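You operate a simulated robot arm through the tools that you are given. There is no shell and no other tool.

You run a simulated robot arm. Do the job below in one go: nothing can be reset, and whatever is moved stays where it is left.

JOB
Switch the stopped washer on, spin its water out and air it.
Fine: washer switch on with dry hands, dial to SPIN, start. Wait till the foam is gone, dial to OFF, switch off again and leave the door open; never force the door. Where these are worked on the way, their far stop is far enough and under half their travel is too little: washer switch.

Only the result counts: the job must be done as asked and must still hold three seconds after the hand-in. Knocking over, shifting, dropping, spilling or breaking anything else fails it.

ROBOT AND FRAMES
A 7-joint arm with a two-finger parallel gripper, fixed in place. Base frame: the origin is on the floor under the middle of its stand, x ahead of it, y to its left, z up. Lengths are in cm, angles in degrees, forces in N, time in s.
It reaches about 152.4 cm from its shoulder. Its first joint turns from -149.0 to 149.0 degrees. Payload 3.5 kg.
Tool frame: the origin (TCP) lies between the finger pads and is the grasp point; the fingertips stand 2.3 cm ahead of it; z points along the fingers, y is the line along which they close. Largest opening 9.4 cm; finger width 3.8, thickness 1; the body of the gripper, 5.4 by 9.6 cm, starts 3.9 cm behind the TCP.
Orientation is that of the tool frame in the base frame, as [roll, pitch, yaw] about the fixed x, y, z axes, in that order (R = Rz(yaw) Ry(pitch) Rx(roll)). With the fingers straight down and closing along the base's y, the tool's x points along the base's -x, its y along +y and its z along -z.

CONTROLS
- The arm moves only by the tool arm_command. Its argument "motion" is a list of rows, each an object of numbers (a shift or turn left out is 0, a gripper value left out holds the last): "wx", "wy", "wz": the turn, a rotation vector about the base's x, y, z in units of 5 degrees (1.0 is 5 degrees); "dx", "dy", "dz": the shift along the base's x, y, z in units of 25 mm (1.0 is 25 mm); "grip": the opening, from 0 (shut) to 1 (fully open). In form: [{"wx": .., "wy": .., "wz": .., "dx": .., "dy": .., "dz": .., "grip": ..}, ...]. A call has 1 to 20 rows; each row shifts and turns the commanded pose from where the row before left it. A call with a number of a shift or a turn outside -1 to 1 is refused whole. A row lasts 0.2 s, in which the tool goes at most 5 cm and 8.6 degrees; a call with a longer step from one row to the next is refused whole, and so is a gripper value outside its range. Where a pose cannot be reached the arm comes as near as it can. A force on the tool above 90 N (or 10 N above the force at the start of the call, whichever is more), or a blocked arm, ends the call early, and 0.2 s more pass. The fingers move at their own pace (about 15.3 cm/s each) and stop on an object; they squeeze with about 26 N. The grip force told is the motor's: it shows also when the fingers shut on nothing. Time passes only in rows, and 0.2 s behind the last, so rows that do not move let the fingers close. It gives the time, the measured TCP pose, the force on the tool (base axes), the opening and the grip force at its end, in the units of the frame above (readings bear some noise), with the torque about the TCP (base axes, N m) and any sound that the robot's microphone picked up.
- Cameras (640 x 400 px; columns grow to the right, rows downward): "scene" is fixed at [21.98, -49.84, 125.9]; the picture's right is [-0.83, -0.56, 0.00], its down [-0.34, 0.50, -0.80] and it looks along [0.45, -0.66, -0.60] (base axes); focal length 214 px, centre (320, 200). "wrist" rides on the gripper at [8.6, 1.6, -7.5] in the tool frame; the picture's right is [-0.18, 0.98, 0.00], its down [-0.58, -0.11, -0.81] and it looks along [-0.79, -0.15, 0.59] (tool axes); focal length 243 px, centre (320, 200). There is no depth. A picture from a camera that has moved, and an enlarged one, comes with that camera's place and axes in the base frame and with its lens.
- capture(camera): a new picture of that camera. No time passes.
- close_up(camera, box): a new picture of the part [left, top, right, bottom] of that camera's present view, enlarged. No time passes.
- sign_off(): hands the job in; it is judged then, once.

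Places have to be worked out from the pictures, the camera data and where the tool is seen. Open the gripper and draw the arm clear of the work before you hand the job in, unless the task says otherwise.

The tools are called after "Request:" as name(argument=value, ...) on one line, values as JSON. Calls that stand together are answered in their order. arm_command: Moves the arm, as the interface text tells. Its arguments: {"type":"object","properties":{"motion":{"type":"array","items":{"type":"object","properties":{"wx":{"type":"number"},"wy":{"type":"number"},"wz":{"type":"number"},"dx":{"type":"number"},"dy":{"type":"number"},"dz":{"type":"number"},"grip":{"type":"number"}}}}},"required":["motion"]} The other tools are called the same way: capture (camera) takes a picture; close_up (camera, box) takes an enlarged picture of a part of a camera's view; sign_off () hands the job in.

At the start:

```text
time_s: 0.0
tcp_pos: [29.86, -105.6, 118.12]
tcp_rot: [-179.9, 0.0, -179.9]
contact_force: [0.9, 0.1, 0.6]
ft_torque: [-0.01, 0.01, -0.02]
grip_width: 9.4
grip_force: 0.1
```

scene: 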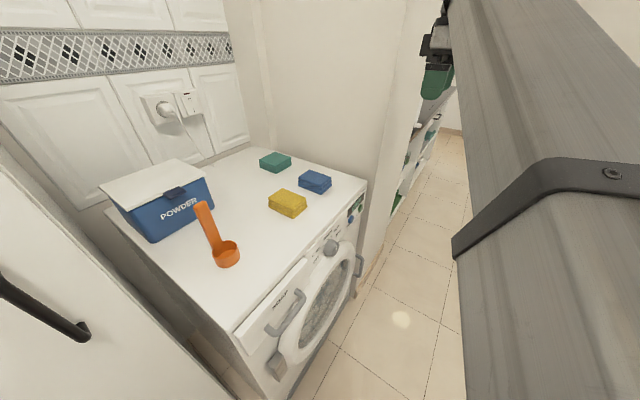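
wrist: 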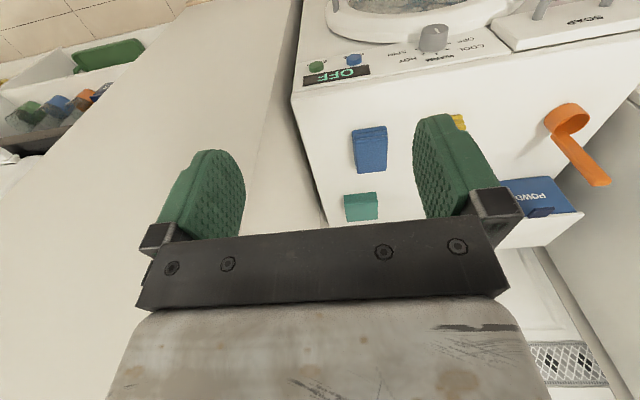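

I start by looking more closely at the scene: the washer with its panel, the wall socket/switch and the things on the top. No motion yet.

Request:
close_up(camera="scene", box=[220, 170, 400, 400])

Request:
close_up(camera="scene", box=[120, 70, 240, 160])

Request:
close_up(camera="wrist", box=[280, 0, 640, 240])

```text
1.74 times, centred on (310, 285) of scene
camera zoom: at [21.98, -49.84, 125.9], right [-0.83, -0.56, 0.0], down [-0.34, 0.5, -0.8], along [0.45, -0.66, -0.6], focal length 373 px, centre (337, 52)
```

zoom: 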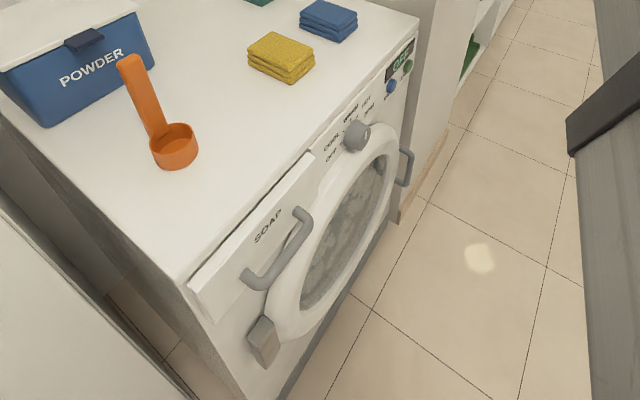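

```text
4.44 times, centred on (180, 115) of scene
camera zoom: at [21.98, -49.84, 125.9], right [-0.83, -0.56, 0.0], down [-0.34, 0.5, -0.8], along [0.45, -0.66, -0.6], focal length 953 px, centre (942, 578)
```

zoom: 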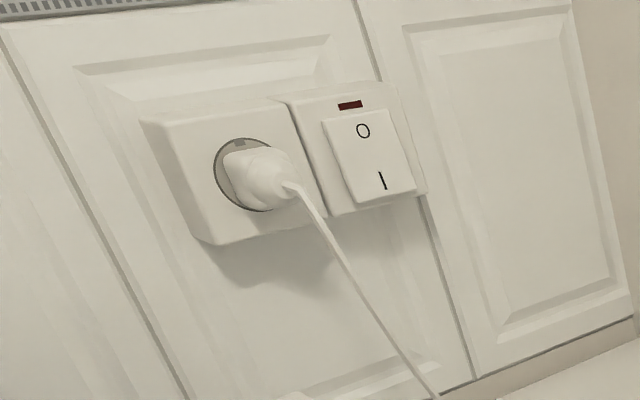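

```text
1.67 times, centred on (460, 120) of wrist
camera zoom: at [21.16, -104.0, 125.67], right [0.18, 0.98, 0.0], down [0.58, -0.11, 0.81], along [0.79, -0.15, -0.59], focal length 404 px, centre (87, 333)
```

zoom: 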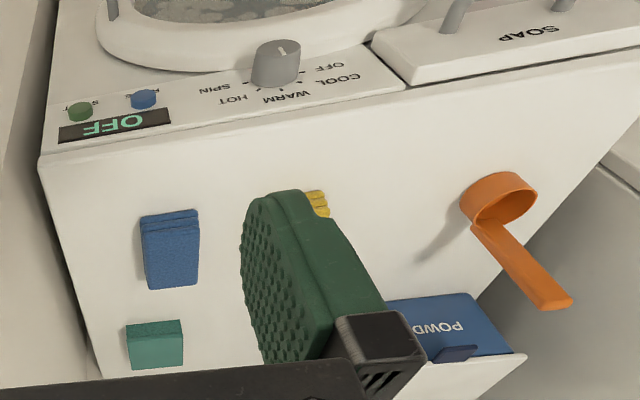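

The washer front faces -x at about x≈44, y from -113 to -54, top z≈85, and the wall switch is near (106,-92,107). I zoom further into the panel, door and switch for labels and hinge side.

Request:
close_up(camera="wrist", box=[285, 0, 525, 110])

Request:
close_up(camera="scene", box=[300, 190, 380, 290])

Request:
close_up(camera="scene", box=[230, 270, 380, 400])

Request:
close_up(camera="scene", box=[170, 85, 210, 125])

```text
2.67 times, centred on (405, 55) of wrist
camera zoom: at [21.16, -104.0, 125.67], right [0.18, 0.98, 0.0], down [0.58, -0.11, 0.81], along [0.79, -0.15, -0.59], focal length 647 px, centre (93, 587)
```

zoom: 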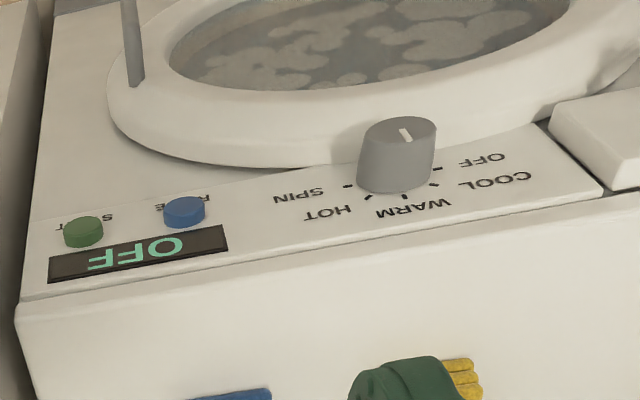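

```text
4.00 times, centred on (340, 240) of scene
camera zoom: at [21.98, -49.84, 125.9], right [-0.83, -0.56, 0.0], down [-0.34, 0.5, -0.8], along [0.45, -0.66, -0.6], focal length 858 px, centre (240, 40)
```

zoom: 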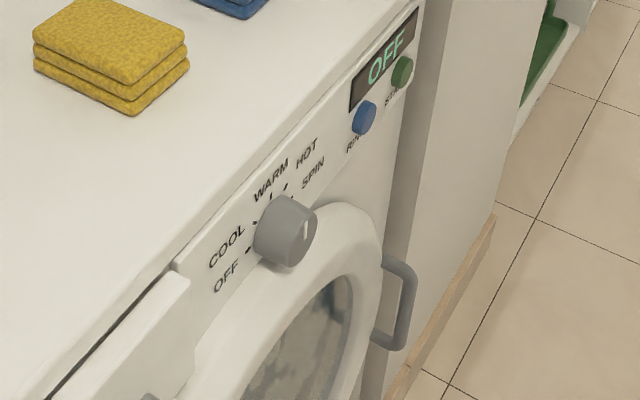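

```text
3.08 times, centred on (305, 335) of scene
camera zoom: at [21.98, -49.84, 125.9], right [-0.83, -0.56, 0.0], down [-0.34, 0.5, -0.8], along [0.45, -0.66, -0.6], focal length 660 px, centre (366, -215)
```

zoom: 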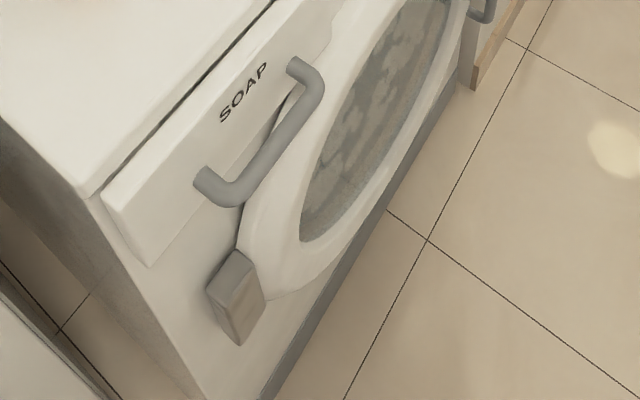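

```text
10.00 times, centred on (190, 105) of scene
camera zoom: at [21.98, -49.84, 125.9], right [-0.83, -0.56, 0.0], down [-0.34, 0.5, -0.8], along [0.45, -0.66, -0.6], focal length 2145 px, centre (1620, 1150)
```

zoom: 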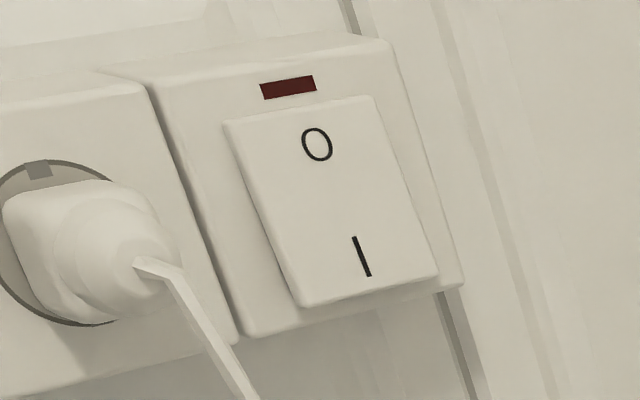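

The dial ticks run OFF (left) – COOL – WARM (top) – HOT – SPIN (right); I zoom to see where the dial's mark points now and the button labels.

Request:
close_up(camera="wrist", box=[395, 10, 475, 60])

Request:
close_up(camera="scene", box=[310, 220, 360, 260])

Request:
close_up(camera="scene", box=[335, 190, 385, 230])

Request:
close_up(camera="wrist", box=[540, 80, 640, 300])

```text
8.00 times, centred on (435, 35) of wrist
camera zoom: at [21.16, -104.0, 125.67], right [0.18, 0.98, 0.0], down [0.58, -0.11, 0.81], along [0.79, -0.15, -0.59], focal length 1941 px, centre (-600, 1520)
```

zoom: 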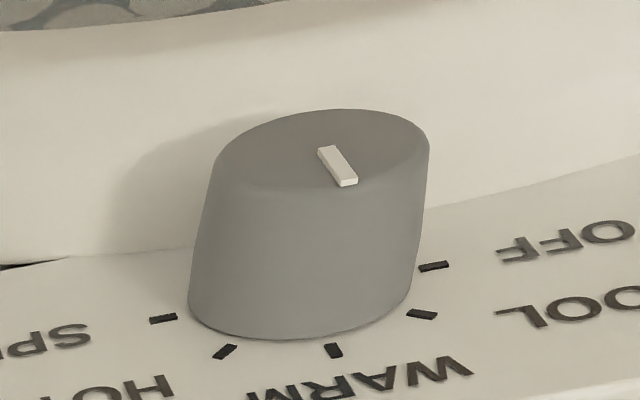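

```text
10.00 times, centred on (335, 240) of scene
camera zoom: at [21.98, -49.84, 125.9], right [-0.83, -0.56, 0.0], down [-0.34, 0.5, -0.8], along [0.45, -0.66, -0.6], focal length 2145 px, centre (170, -200)
```

zoom: 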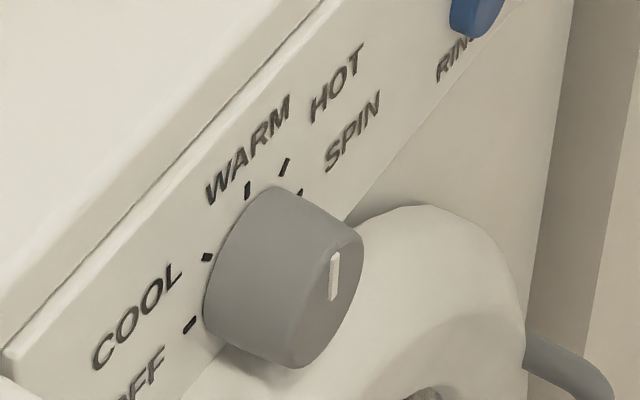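

```text
10.00 times, centred on (360, 210) of scene
camera zoom: at [21.98, -49.84, 125.9], right [-0.83, -0.56, 0.0], down [-0.34, 0.5, -0.8], along [0.45, -0.66, -0.6], focal length 2145 px, centre (-80, 100)
```

zoom: 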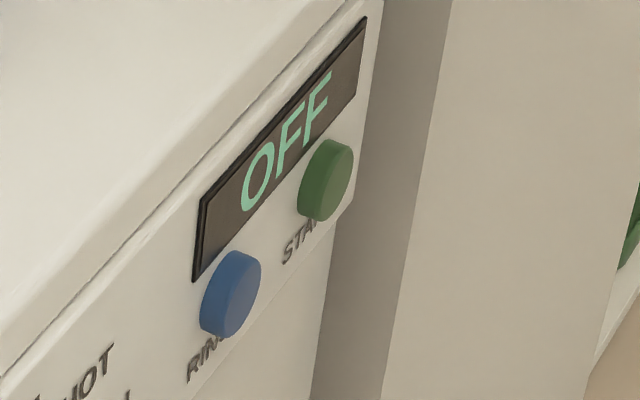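

```text
1.82 times, centred on (590, 190) of wrist
camera zoom: at [21.16, -104.0, 125.67], right [0.18, 0.98, 0.0], down [0.58, -0.11, 0.81], along [0.79, -0.15, -0.59], focal length 441 px, centre (-171, 218)
```

zoom: 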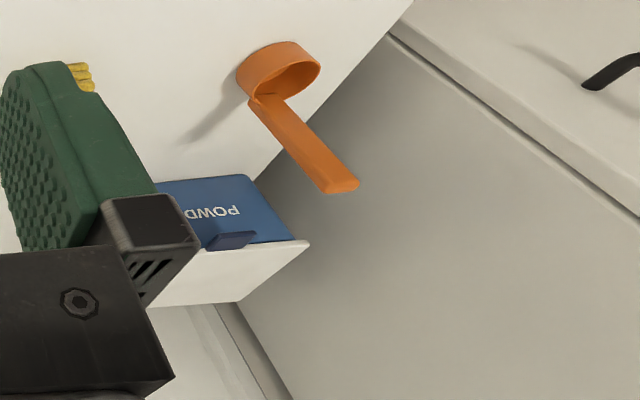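

START is the green button (≈(43.7,-109,76)), the dial mark points up at WARM, knob ≈(41.5,-87,76). First I tilt the tool forward and move over the washer to look straight at the wall switch.

Request:
arm_command(motion=[{"wy": -1, "dx": 0.6, "dy": 0.6}, {"wy": -1, "dx": 0.6, "dy": 0.6}, {"wy": -1, "dx": 0.6, "dy": 0.6}, {"wy": -1, "dx": 0.6, "dy": 0.6}, {"wy": -1, "dx": 0.6, "dy": 0.6}, {"wy": -1, "dx": 0.6, "dy": 0.6}, {"wy": -1, "dx": 0.6, "dy": 0.6}, {"wy": -1, "dx": 0.6, "dy": 0.6}, {"wy": -1, "dx": 0.6, "dy": 0.6}])

Request:
capture(camera="wrist")

Request:
capture(camera="scene")

```text
time_s: 2.0
tcp_pos: [43.29, -91.96, 118.25]
tcp_rot: [179.8, 45.0, 179.9]
contact_force: [0.3, -0.1, -0.5]
ft_torque: [-0.01, -0.02, 0.0]
grip_width: 9.42
grip_force: 0.0
```

```text
taken
camera wrist: at [31.94, -90.35, 117.46], right [0.13, 0.98, 0.13], down [-0.16, -0.11, 0.98], along [0.98, -0.15, 0.14], focal length 243 px, centre (320, 200)
```

wrist: 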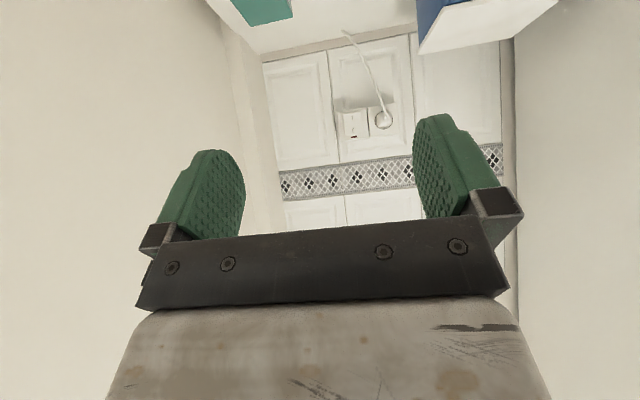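

```text
taken
```

scene: 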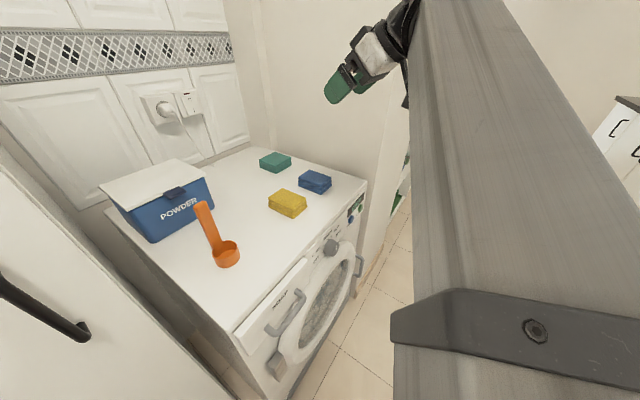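

The arm follows well. I zoom the wrist view onto the switch to triangulate it.

Request:
close_up(camera="wrist", box=[320, 80, 420, 150])

Request:
close_up(camera="scene", box=[170, 85, 210, 125])

```text
5.71 times, centred on (370, 115) of wrist
camera zoom: at [31.94, -90.35, 117.46], right [0.13, 0.98, 0.13], down [-0.16, -0.11, 0.98], along [0.98, -0.15, 0.14], focal length 1386 px, centre (34, 686)
```

zoom: 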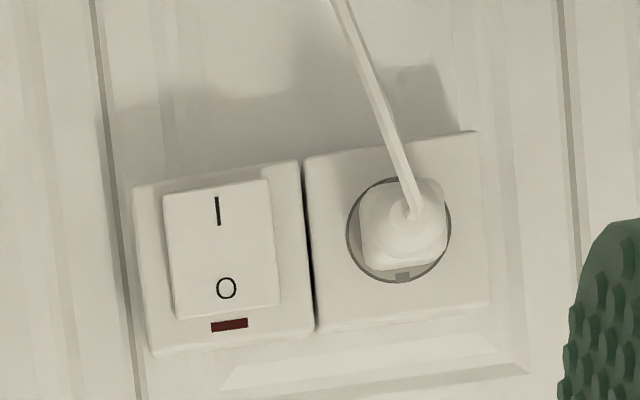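

```text
10.00 times, centred on (190, 105) of scene
camera zoom: at [21.98, -49.84, 125.9], right [-0.83, -0.56, 0.0], down [-0.34, 0.5, -0.8], along [0.45, -0.66, -0.6], focal length 2145 px, centre (1620, 1150)
```

zoom: 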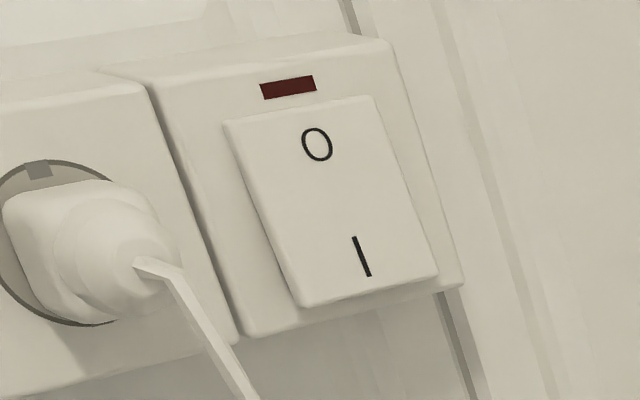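

Triangulated: "I" mark at ≈(100.8,-89.2,106), rocker spanning z≈104.5–110.7. I close the gripper and move in steps toward it, levelling the tool further.

Request:
arm_command(motion=[{"wy": -0.6, "dx": 1, "dy": 0.1, "dz": -0.3, "grip": 0}, {"wy": -0.6, "dx": 1, "dy": 0.1, "dz": -0.3, "grip": 0}, {"wy": -0.6, "dx": 1, "dy": 0.1, "dz": -0.3, "grip": 0}, {"wy": -0.6, "dx": 1, "dy": 0.1, "dz": -0.3, "grip": 0}, {"wy": -0.6, "dx": 1, "dy": 0.1, "dz": -0.3, "grip": 0}, {"wy": -0.6, "dx": 1, "dy": 0.1, "dz": -0.3, "grip": 0}, {"wy": -0.6, "dx": 1, "dy": 0.1, "dz": -0.3, "grip": 0}, {"wy": -0.6, "dx": 1, "dy": 0.1, "dz": -0.3, "grip": 0}, {"wy": -0.6, "dx": 1, "dy": 0.1, "dz": -0.3, "grip": 0}, {"wy": -0.6, "dx": 1, "dy": 0.1, "dz": -0.3, "grip": 0}])

Request:
capture(camera="wrist")

Request:
capture(camera="scene")

```text
time_s: 4.2
tcp_pos: [68.32, -89.82, 110.54]
tcp_rot: [-180.0, 75.2, 179.9]
contact_force: [-0.2, -0.7, -0.9]
ft_torque: [-0.05, 0.04, -0.01]
grip_width: 0.0
grip_force: 26.0
```

```text
taken
camera wrist: at [58.79, -88.25, 104.24], right [0.05, 0.98, 0.18], down [-0.63, -0.11, 0.77], along [0.78, -0.15, 0.61], focal length 243 px, centre (320, 200)
```

wrist: 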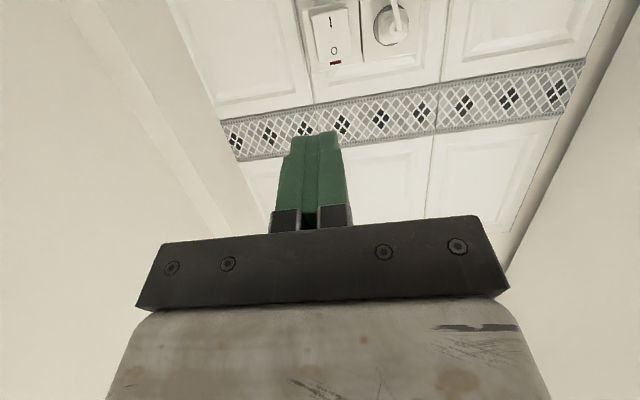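

```text
taken
```

scene: 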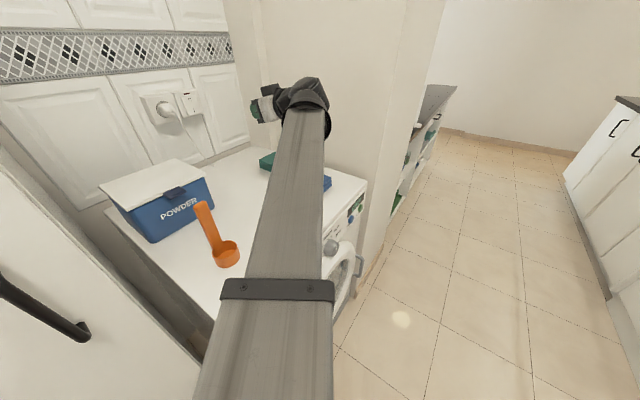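

Before going further I want the forearm's height over the scoop (its handle stands up to z≈100 near (60,-64)). I look at the arm and the scoop enlarged.

Request:
close_up(camera="scene", box=[180, 60, 380, 260])

Request:
close_up(camera="scene", box=[170, 240, 370, 400])

Request:
close_up(camera="scene", box=[180, 180, 260, 280])

```text
2.00 times, centred on (280, 160) of scene
camera zoom: at [21.98, -49.84, 125.9], right [-0.83, -0.56, 0.0], down [-0.34, 0.5, -0.8], along [0.45, -0.66, -0.6], focal length 429 px, centre (400, 280)
```

zoom: 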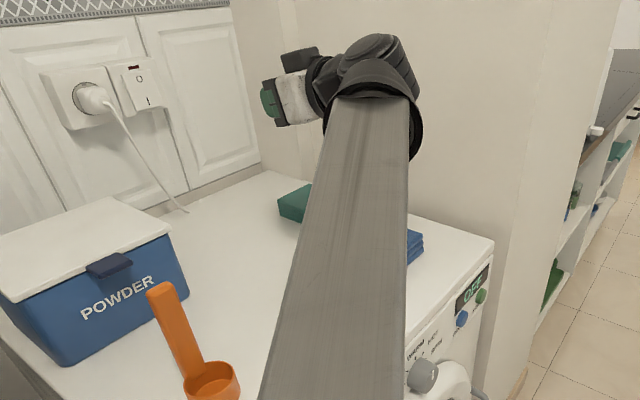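

```text
2.50 times, centred on (270, 320) of scene
camera zoom: at [21.98, -49.84, 125.9], right [-0.83, -0.56, 0.0], down [-0.34, 0.5, -0.8], along [0.45, -0.66, -0.6], focal length 536 px, centre (445, -100)
```

zoom: 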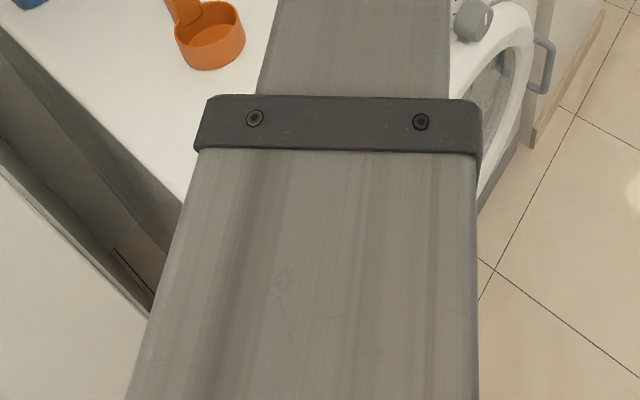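

```text
4.00 times, centred on (220, 230) of scene
camera zoom: at [21.98, -49.84, 125.9], right [-0.83, -0.56, 0.0], down [-0.34, 0.5, -0.8], along [0.45, -0.66, -0.6], focal length 858 px, centre (720, 80)
```

zoom: 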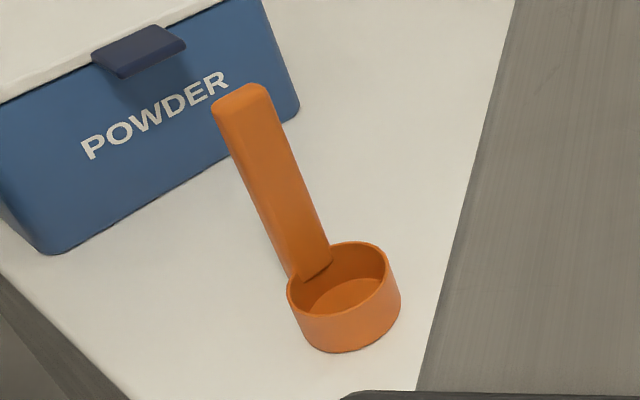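

The forearm is roughly 12° rising toward the wrist and would pass right above the scoop, so I need the arm's real geometry (shoulder height). I back out, return the tool to vertical, and yaw so the wrist camera can look back at the arm's base.

Request:
arm_command(motion=[{"wy": 1, "dx": -1, "dz": 0.5}, {"wy": 1, "dx": -1, "dz": 0.5}, {"wy": 1, "dx": -1, "dz": 0.5}, {"wy": 1, "dx": -1, "dz": 0.5}, {"wy": 1, "dx": -1, "dz": 0.5}, {"wy": 1, "dx": -1, "dz": 0.5}, {"wy": 1, "dx": -1, "dz": 0.5}, {"wy": 1, "dx": -1, "dz": 0.5}, {"wy": 1, "dx": -1, "dz": 0.5}, {"wy": 1, "dx": -1, "dz": 0.5}, {"wy": 1, "dx": -1}, {"wy": 1, "dx": -1}, {"wy": 1, "dx": -1}, {"wy": 1, "dx": -1}, {"wy": 1, "dx": -1}])

Request:
arm_command(motion=[{"wz": 1}, {"wz": 1}, {"wz": 1}, {"wz": 1}, {"wz": 1}, {"wz": 1}, {"wz": 1}, {"wz": 1}, {"wz": 1}, {"wz": 1}, {"wz": 1}, {"wz": 1}, {"wz": 1}, {"wz": 1}, {"wz": 1}, {"wz": 1}, {"wz": 1}, {"wz": 1}])

Request:
capture(camera="wrist")

Request:
capture(camera="scene")

```text
time_s: 7.4
tcp_pos: [31.11, -90.01, 122.42]
tcp_rot: [-179.2, 0.2, 180.0]
contact_force: [-0.8, -0.5, -0.7]
ft_torque: [-0.01, -0.01, 0.01]
grip_width: 0.0
grip_force: 26.3
out of reach, approached as far as the arm can: row 15
```

```text
time_s: 11.2
tcp_pos: [31.06, -90.2, 121.95]
tcp_rot: [-179.7, -0.5, -89.9]
contact_force: [0.5, 0.2, 0.4]
ft_torque: [0.01, 0.03, -0.01]
grip_width: 0.0
grip_force: 26.3
out of reach, approached as far as the arm can: row 1
```

```text
taken
camera wrist: at [29.38, -98.77, 129.48], right [-0.98, 0.18, -0.01], down [0.1, 0.59, 0.8], along [0.15, 0.79, -0.6], focal length 243 px, centre (320, 200)
```

wrist: 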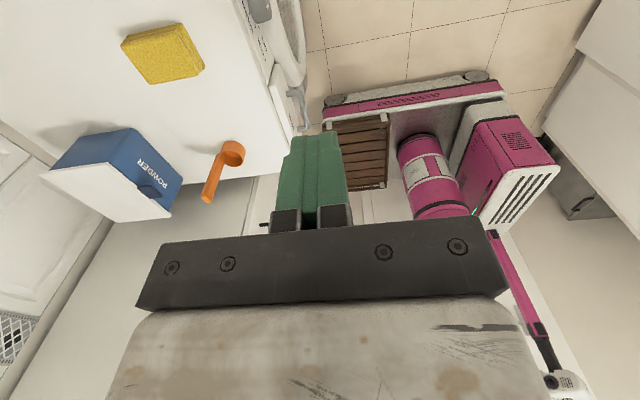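

```text
taken
```

scene: 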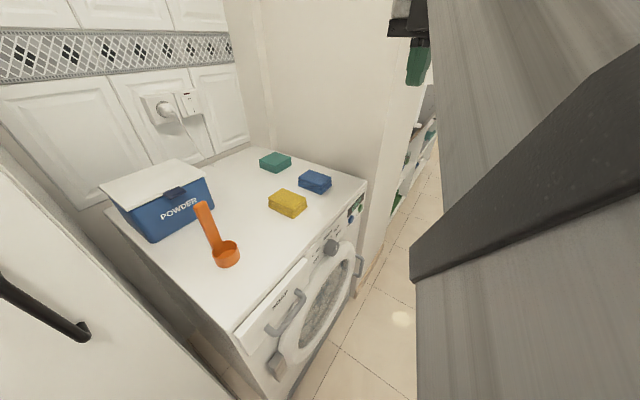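

I can see the robot's own pink base and column. I zoom in to find its shoulder and the forearm layout.

Request:
close_up(camera="wrist", box=[320, 60, 640, 260])

Request:
close_up(camera="wrist", box=[460, 200, 640, 400])

```text
2.00 times, centred on (480, 160) of wrist
camera zoom: at [29.38, -98.77, 129.48], right [-0.98, 0.18, -0.01], down [0.1, 0.59, 0.8], along [0.15, 0.79, -0.6], focal length 485 px, centre (0, 280)
```

zoom: 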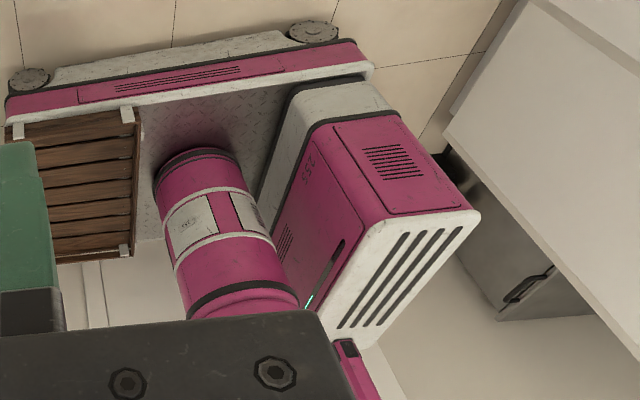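

```text
2.00 times, centred on (550, 300) of wrist
camera zoom: at [29.38, -98.77, 129.48], right [-0.98, 0.18, -0.01], down [0.1, 0.59, 0.8], along [0.15, 0.79, -0.6], focal length 485 px, centre (-140, 0)
```

zoom: 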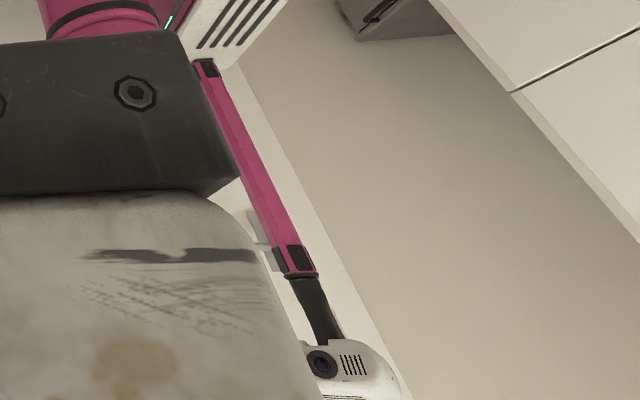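

The shoulder column (pink cylinder at the origin) disappears behind the gripper above z≈70. I yaw back by 20° so that the shoulder comes out to the side of the gripper in the picture.

Request:
arm_command(motion=[{"wz": -1}, {"wz": -1}, {"wz": -1}, {"wz": -1}])

Request:
capture(camera="wrist")

Request:
close_up(camera="wrist", box=[460, 100, 640, 400])

```text
time_s: 12.2
tcp_pos: [31.22, -90.09, 121.85]
tcp_rot: [-179.6, -0.6, -110.0]
contact_force: [0.3, 0.0, 0.1]
ft_torque: [0.01, -0.02, 0.0]
grip_width: 0.0
grip_force: 25.9
```

```text
taken
camera wrist: at [26.55, -97.63, 129.43], right [-0.86, 0.51, -0.01], down [0.3, 0.52, 0.8], along [0.41, 0.69, -0.6], focal length 243 px, centre (320, 200)
```

wrist: 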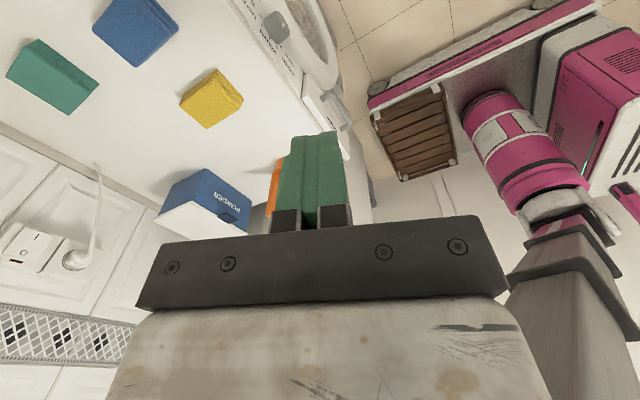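

```text
1.33 times, centred on (550, 250) of wrist
camera zoom: at [26.55, -97.63, 129.43], right [-0.86, 0.51, -0.01], down [0.3, 0.52, 0.8], along [0.41, 0.69, -0.6], focal length 324 px, centre (13, 133)
```

zoom: 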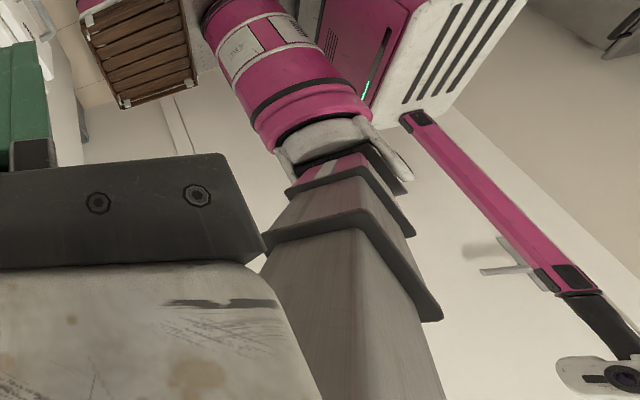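

The arm is a telescoping boom: rotating column, shoulder pivot at about z≈85, straight boom to the wrist. So it must pass above the scoop handle (z≈100) and clear of the fridge corner (~(59,-48)); I'll press the switch with the tool pointing 50° down and yawed 30° so the wrist stays high and to the -y side. Moving there in steps.

Request:
arm_command(motion=[{"wz": -1, "dx": 1}, {"wz": -1, "dx": 1}, {"wz": -1, "dx": 1}, {"wz": -1, "dx": 1}, {"wz": -1, "dx": 1}, {"wz": -1, "dx": 1}, {"wz": -1, "dx": 1}, {"wz": -1, "dx": 1}, {"wx": 0.5, "wy": -0.866, "dx": 1}, {"wx": 0.5, "wy": -0.866, "dx": 1}, {"wx": 0.5, "wy": -0.866, "dx": 1}, {"wx": 0.5, "wy": -0.866, "dx": 1}, {"wx": 0.5, "wy": -0.866, "dx": 1}, {"wx": 0.5, "wy": -0.866, "dx": 1}, {"wx": 0.5, "wy": -0.866, "dx": 1}, {"wx": 0.5, "wy": -0.866, "dx": 1}])

Request:
capture(camera="wrist")

Request:
capture(camera="scene")

```text
time_s: 15.6
tcp_pos: [71.49, -90.1, 121.93]
tcp_rot: [-180.0, 40.2, -150.2]
contact_force: [0.9, 0.4, -0.3]
ft_torque: [-0.01, 0.02, 0.02]
grip_width: 0.02
grip_force: 25.3
```

```text
taken
camera wrist: at [60.67, -94.4, 122.26], right [-0.37, 0.92, 0.12], down [-0.01, -0.13, 0.99], along [0.93, 0.36, 0.06], focal length 243 px, centre (320, 200)
```

wrist: 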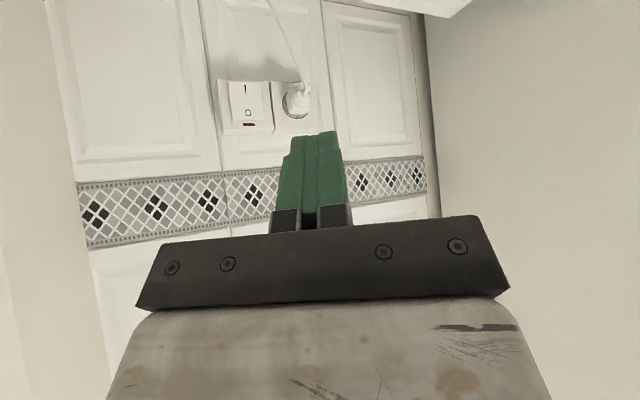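

```text
taken
```

scene: 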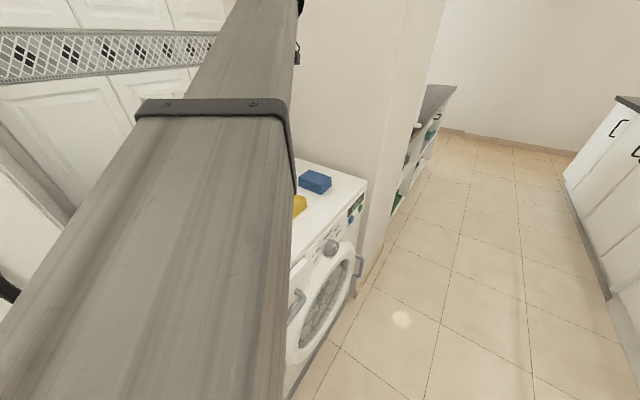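

The boom stays high. I refine the rocker position from this nearer wrist view.

Request:
close_up(camera="wrist", box=[210, 70, 290, 140])

```text
5.71 times, centred on (250, 105) of wrist
camera zoom: at [60.67, -94.4, 122.26], right [-0.37, 0.92, 0.12], down [-0.01, -0.13, 0.99], along [0.93, 0.36, 0.06], focal length 1386 px, centre (720, 743)
```

zoom: 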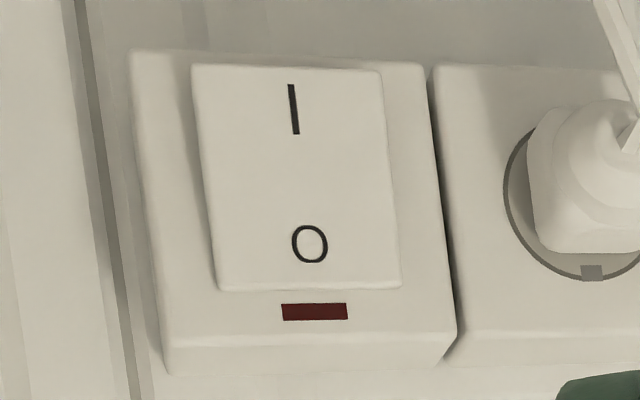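

Confirmed "I" at (100.8,-89.2,105.8); plug sits at y≈-82, so I'll aim a bit to the -y side of the rocker. Moving to a pre-press pose ~6 cm before it.

Request:
arm_command(motion=[{"dx": 0.82, "dz": -0.3}, {"dx": 0.82, "dz": -0.4}, {"dx": 0.82, "dz": -0.5}, {"dx": 0.82, "dz": -0.5}, {"dx": 0.82, "dz": -0.5}, {"dx": 0.82, "dz": -0.6}, {"dx": 0.82, "dz": -0.6}, {"dx": 0.82, "dz": -0.6}, {"dx": 0.82, "dz": -0.6}, {"dx": 0.62, "dz": -0.6}])

Request:
capture(camera="wrist")

Request:
capture(camera="scene")

```text
time_s: 17.8
tcp_pos: [90.94, -90.26, 109.09]
tcp_rot: [179.9, 40.0, -150.1]
contact_force: [-0.1, -0.5, 0.0]
ft_torque: [0.02, 0.04, -0.04]
grip_width: 0.0
grip_force: 25.8
```

```text
taken
camera wrist: at [80.18, -94.52, 109.32], right [-0.37, 0.92, 0.12], down [-0.01, -0.13, 0.99], along [0.93, 0.36, 0.06], focal length 243 px, centre (320, 200)
```

wrist: 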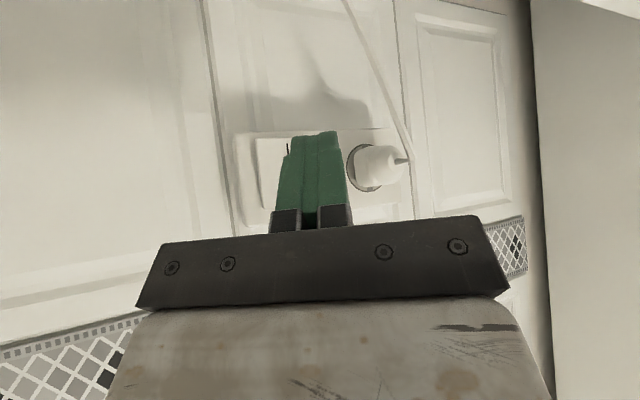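

```text
taken
```

scene: 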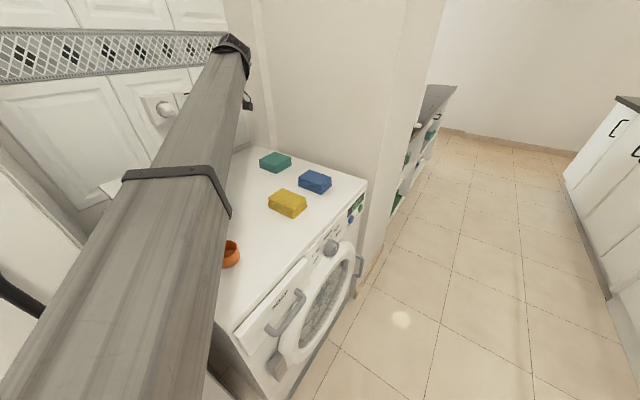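

Scoop untouched, plug tip at ≈(95,-81.5,108), clear of the gripper. I go down to the "I" height and advance slowly until contact is felt.

Request:
arm_command(motion=[{"dx": 0.5, "dz": -0.44}, {"dx": 0.5, "dz": -0.44}, {"dx": 0.5, "dz": -0.44}, {"dx": 0.3}, {"dx": 0.2}, {"dx": 0.2}, {}])

Request:
close_up(camera="wrist", box=[180, 80, 440, 240])

```text
time_s: 19.4
tcp_pos: [95.91, -89.54, 105.5]
tcp_rot: [-179.9, 40.1, -150.1]
contact_force: [0.4, 0.1, -0.6]
ft_torque: [0.01, -0.01, 0.02]
grip_width: 0.01
grip_force: 26.1
out of reach, approached as far as the arm can: row 5, 6
```

```text
2.46 times, centred on (310, 160) of wrist
camera zoom: at [85.18, -93.88, 105.73], right [-0.37, 0.92, 0.12], down [-0.01, -0.13, 0.99], along [0.93, 0.36, 0.06], focal length 597 px, centre (345, 298)
```

zoom: 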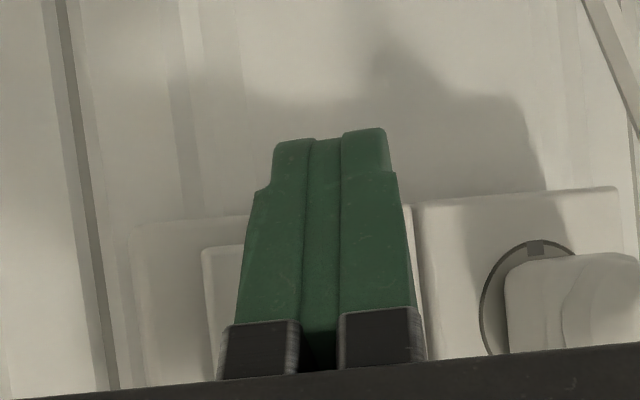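

The boom reached its full extension here, with the tip ~2 cm short of the rocker. I back off a little and point the tool more along the reach (yaw 10°, 38° below level), which shortens the needed boom length.

Request:
arm_command(motion=[{"dx": -0.8, "dz": 0.5}, {"dx": -0.8, "dz": 0.5}, {"wz": -1}, {"wz": -1}, {"wz": -1}, {"wz": -1}, {"wx": 0.139, "wy": -0.788}, {"wx": 0.139, "wy": -0.788}, {"wx": 0.139, "wy": -0.788}])

Request:
capture(camera="wrist")

Request:
capture(camera="scene")

```text
time_s: 21.4
tcp_pos: [91.89, -89.42, 108.05]
tcp_rot: [180.0, 52.1, -170.0]
contact_force: [-0.5, -0.1, -0.5]
ft_torque: [-0.01, 0.0, -0.01]
grip_width: 0.01
grip_force: 26.2
```

```text
taken
camera wrist: at [80.57, -89.78, 105.84], right [-0.06, 0.99, 0.15], down [-0.26, -0.16, 0.95], along [0.96, 0.02, 0.26], focal length 243 px, centre (320, 200)
```

wrist: 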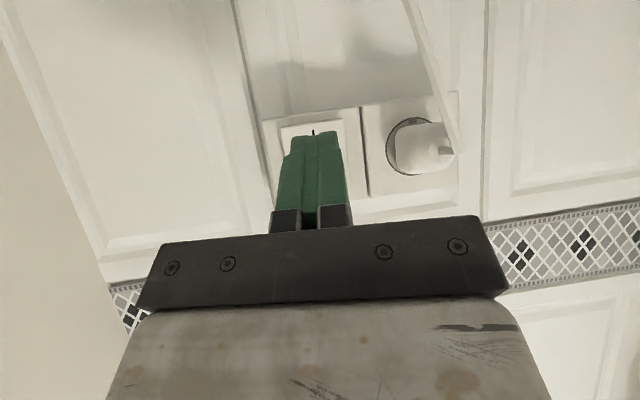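

```text
taken
```

scene: 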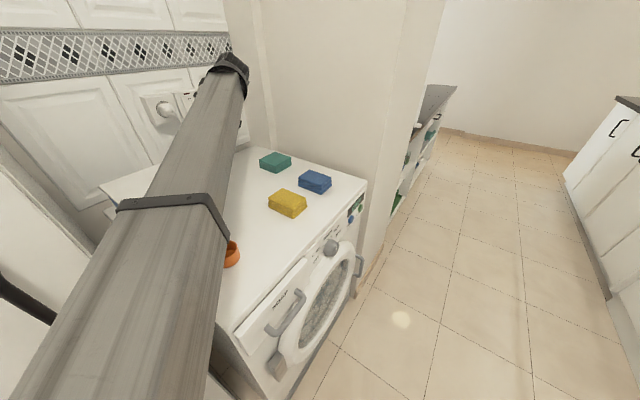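

Now within reach. I lower to the "I" height and advance slowly.

Request:
arm_command(motion=[{"dx": 0.47, "dy": -0.08, "dz": -0.35}, {"dx": 0.47, "dy": -0.08, "dz": -0.35}, {"dx": 0.47, "dy": -0.08, "dz": -0.36}, {"dx": 0.2}, {"dx": 0.2}, {"dx": 0.2}, {"dx": 0.2}, {}])

Request:
capture(camera="wrist")

Request:
close_up(camera="scene", box=[140, 30, 280, 130])

```text
time_s: 23.2
tcp_pos: [97.43, -89.98, 105.33]
tcp_rot: [179.8, 52.0, -170.1]
contact_force: [-3.7, 0.8, 0.5]
ft_torque: [0.02, 0.0, 0.01]
grip_width: 0.02
grip_force: 26.1
heard: click
```

```text
taken
camera wrist: at [85.99, -90.3, 103.18], right [-0.06, 0.99, 0.15], down [-0.25, -0.16, 0.95], along [0.97, 0.02, 0.26], focal length 243 px, centre (320, 200)
```

wrist: 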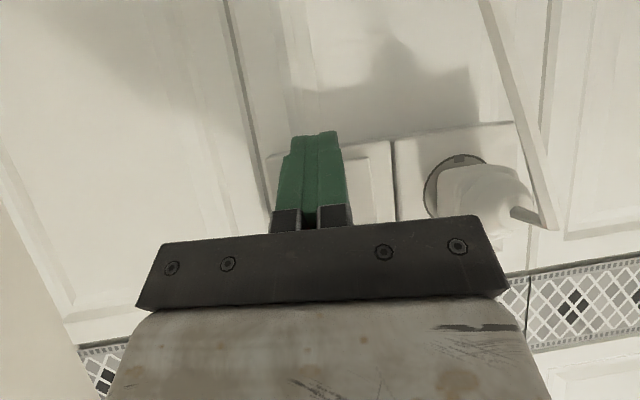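

```text
4.00 times, centred on (210, 80) of scene
camera zoom: at [21.98, -49.84, 125.9], right [-0.83, -0.56, 0.0], down [-0.34, 0.5, -0.8], along [0.45, -0.66, -0.6], focal length 858 px, centre (760, 680)
```

zoom: 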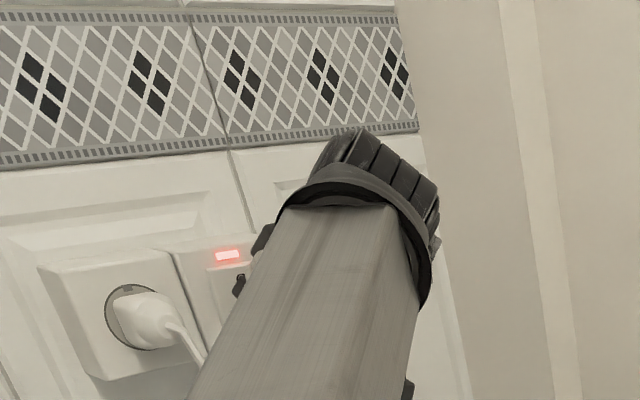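

Click heard and the red lamp is lit. I push slightly more to be sure the rocker is at its stop.

Request:
arm_command(motion=[{"dx": 0.15}, {"dx": 0.15}, {}])

```text
time_s: 24.0
tcp_pos: [97.54, -89.93, 105.32]
tcp_rot: [179.5, 51.5, -170.0]
contact_force: [-81.3, 17.5, -7.1]
ft_torque: [-0.2, 0.21, 0.35]
grip_width: 0.0
grip_force: 25.8
```

At the hard stop (81 N), switch is on. Now I retreat from the wall, rising to keep the boom above the scoop.

Request:
arm_command(motion=[{"dx": -0.6}, {"dx": -0.6}, {"dx": -0.8, "dz": 0.4}, {"dx": -1, "dz": 0.7}, {"dx": -1, "dz": 0.7, "wz": -0.2}, {"dx": -1, "dz": 0.7, "wz": -0.2}, {"dx": -1, "dz": 0.7, "wz": -0.2}, {"dx": -1, "dz": 0.6, "wz": -0.2}, {"dx": -1, "dz": 0.6, "wz": -0.2}, {"dx": -1, "dz": 0.6, "wz": -0.2}, {"dx": -1, "wz": -0.2}, {"dx": -1, "wz": -0.2}, {"dx": -1, "wz": -0.2}, {"dx": -1, "wz": -0.2}, {"dx": -1}, {"dx": -1}, {"dx": -1}, {"dx": -1}, {"dx": -1}, {"dx": -1}])

Request:
capture(camera="wrist")

Request:
capture(camera="scene")

Request:
close_up(camera="scene", box=[140, 70, 240, 140])

```text
time_s: 28.2
tcp_pos: [50.74, -90.05, 117.99]
tcp_rot: [179.9, 52.1, -180.0]
contact_force: [-0.1, -0.7, 0.1]
ft_torque: [-0.03, 0.03, 0.01]
grip_width: 0.0
grip_force: 26.1
```

```text
taken
camera wrist: at [39.54, -88.52, 115.73], right [0.11, 0.98, 0.15], down [-0.28, -0.11, 0.95], along [0.95, -0.15, 0.26], focal length 243 px, centre (320, 200)
```

wrist: 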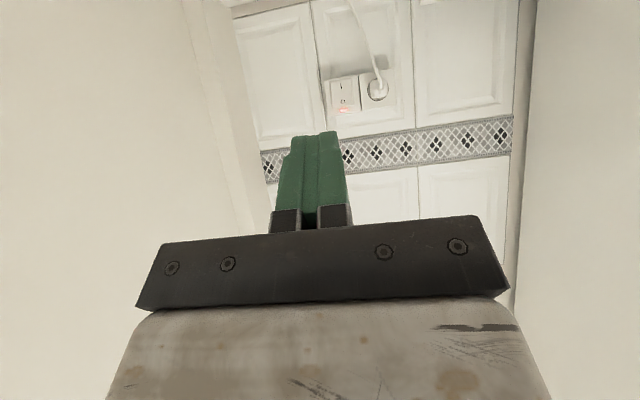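

```text
taken
```

scene: 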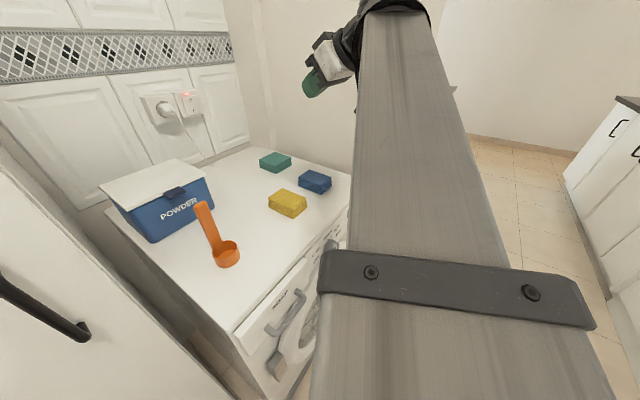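

```text
5.71 times, centred on (190, 105) of scene
camera zoom: at [21.98, -49.84, 125.9], right [-0.83, -0.56, 0.0], down [-0.34, 0.5, -0.8], along [0.45, -0.66, -0.6], focal length 1226 px, centre (1063, 743)
```

zoom: 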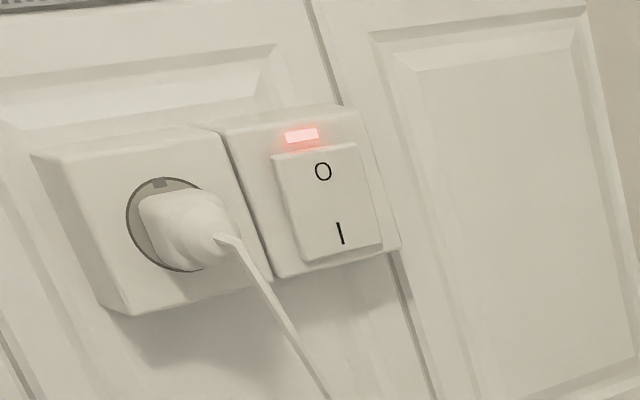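

Switch shows "I" pressed with lamp lit; nothing else moved. Now I draw back in front of the washer and go down to panel height for a frontal look.

Request:
arm_command(motion=[{"dx": -1, "wy": 0.1}, {"dx": -1, "wy": 0.1}, {"dx": -1, "wy": 0.1}, {"dx": -1, "wy": 0.1}, {"dx": -1, "wy": 0.1}, {"dx": -1, "wy": 0.1}, {"dx": -1, "wy": 0.1}, {"dx": -1, "wy": 0.1}, {"dx": -1, "wy": 0.1}, {"dx": -1, "wy": 0.1}, {"dx": -1, "wy": 0.1}, {"dx": -1, "wy": 0.1}, {"dx": -1, "wy": 0.1}, {"dx": -0.5, "wy": 0.1}])

Request:
arm_command(motion=[{"dz": -1}, {"dz": -1}, {"dz": -1}, {"dz": -1}, {"dz": -1}, {"dz": -1}, {"dz": -1}, {"dz": -1}, {"dz": -1}, {"dz": -1}, {"dz": -1}, {"dz": -1}, {"dz": -1}, {"dz": -1}, {"dz": -1}, {"dz": -1}])

Request:
capture(camera="wrist")

Request:
capture(camera="scene")

```text
time_s: 31.2
tcp_pos: [16.95, -90.12, 117.8]
tcp_rot: [180.0, 45.0, -179.9]
contact_force: [-0.1, -0.2, 0.5]
ft_torque: [0.02, 0.01, -0.03]
grip_width: 0.01
grip_force: 26.1
```

```text
time_s: 34.6
tcp_pos: [16.76, -90.29, 77.91]
tcp_rot: [-179.9, 45.0, 179.9]
contact_force: [-0.3, 0.4, 0.6]
ft_torque: [0.01, 0.0, -0.03]
grip_width: 0.02
grip_force: 25.7
```

```text
taken
camera wrist: at [5.37, -88.71, 77.11], right [0.13, 0.98, 0.13], down [-0.16, -0.11, 0.98], along [0.98, -0.15, 0.14], focal length 243 px, centre (320, 200)
```

wrist: 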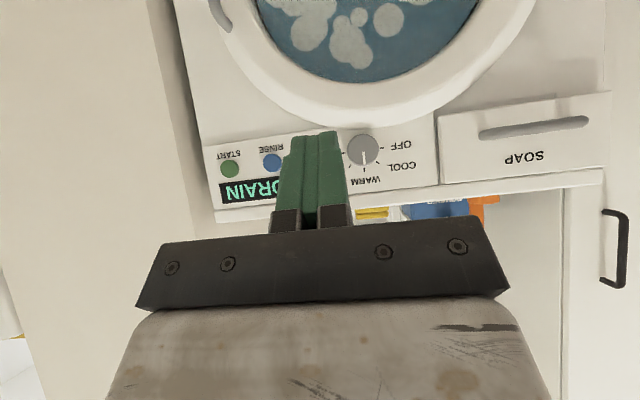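

```text
taken
```

scene: 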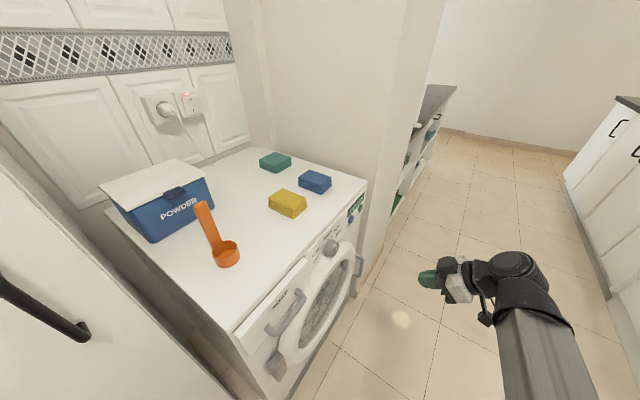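

Display now reads "DRAIN" and the water with foam is visible. I zoom in to locate dial, START and door ring precisely.

Request:
close_up(camera="wrist", box=[190, 80, 450, 230])

Request:
close_up(camera="wrist", box=[320, 110, 440, 200])

Request:
close_up(camera="scene", box=[400, 220, 600, 400])

```text
2.46 times, centred on (320, 155) of wrist
camera zoom: at [5.37, -88.71, 77.11], right [0.13, 0.98, 0.13], down [-0.16, -0.11, 0.98], along [0.98, -0.15, 0.14], focal length 597 px, centre (320, 311)
```

zoom: 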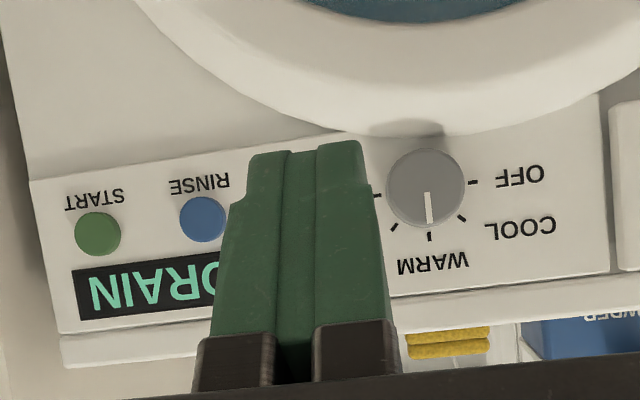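

```text
4.44 times, centred on (380, 155) of wrist
camera zoom: at [5.37, -88.71, 77.11], right [0.13, 0.98, 0.13], down [-0.16, -0.11, 0.98], along [0.98, -0.15, 0.14], focal length 1078 px, centre (53, 400)
```

zoom: 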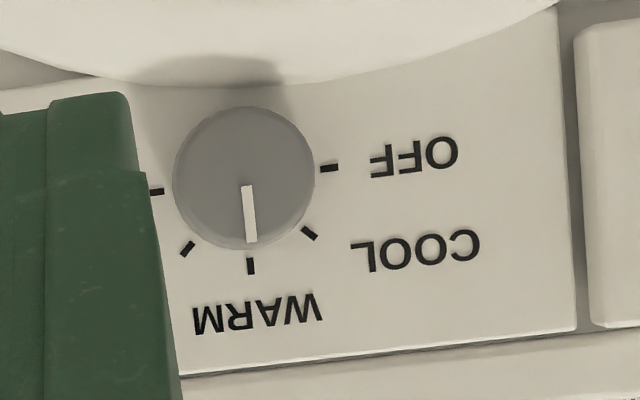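

```text
2.22 times, centred on (500, 310) of scene
camera zoom: at [21.98, -49.84, 125.9], right [-0.83, -0.56, 0.0], down [-0.34, 0.5, -0.8], along [0.45, -0.66, -0.6], focal length 477 px, centre (-80, -44)
```

zoom: 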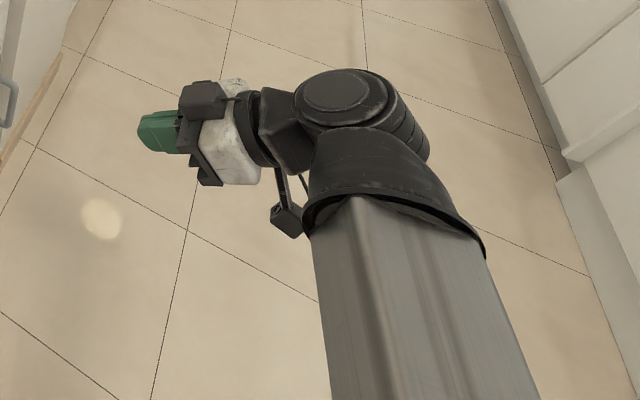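

Knob face centre ≈(41.2,-87.1,75.7), Ø≈4.5 cm, START at ≈(43.5,-108.8,75.7). I level the tool toward +x in front of the knob and open the fingers.

Request:
arm_command(motion=[{"wy": -1, "dx": 0.5, "dy": 0.14, "dz": -0.1, "grip": 0.75}, {"wy": -1, "dx": 0.5, "dy": 0.14, "dz": -0.1, "grip": 0.75}, {"wy": -1, "dx": 0.5, "dy": 0.14, "dz": -0.1, "grip": 0.75}, {"wy": -1, "dx": 0.5, "dy": 0.14, "dz": -0.1, "grip": 0.75}, {"wy": -1, "dx": 0.5, "dy": 0.14, "dz": -0.1, "grip": 0.75}, {"wy": -1, "dx": 0.5, "dy": 0.14, "dz": -0.1, "grip": 0.75}, {"wy": -1, "dx": 0.5, "dy": 0.14, "dz": -0.1, "grip": 0.75}, {"wy": -1, "dx": 0.5, "dy": 0.14, "dz": -0.1, "grip": 0.75}, {"wy": -1, "dx": 0.5, "dy": 0.14, "dz": -0.1, "grip": 0.75}])

Request:
capture(camera="wrist")

Request:
capture(camera="scene")

```text
time_s: 36.6
tcp_pos: [28.25, -86.87, 75.57]
tcp_rot: [21.2, 89.8, 21.0]
contact_force: [-0.1, -0.4, -1.4]
ft_torque: [-0.03, 0.0, 0.04]
grip_width: 7.06
grip_force: 0.0
```

```text
taken
camera wrist: at [20.74, -85.19, 67.0], right [0.0, 0.98, 0.18], down [-0.81, -0.11, 0.58], along [0.59, -0.15, 0.79], focal length 243 px, centre (320, 200)
```

wrist: 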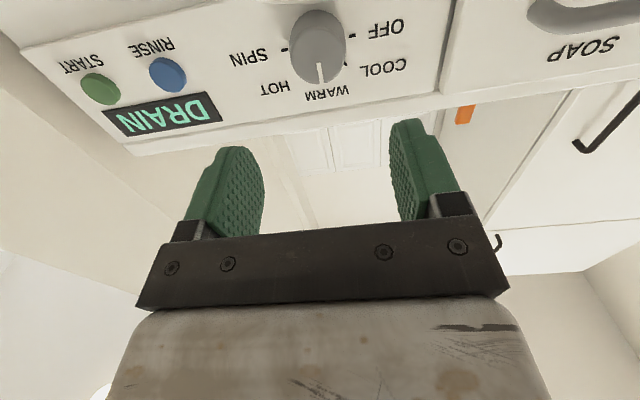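

```text
taken
```

scene: 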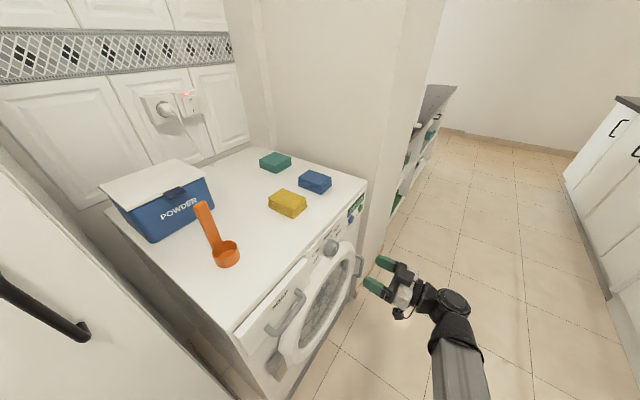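

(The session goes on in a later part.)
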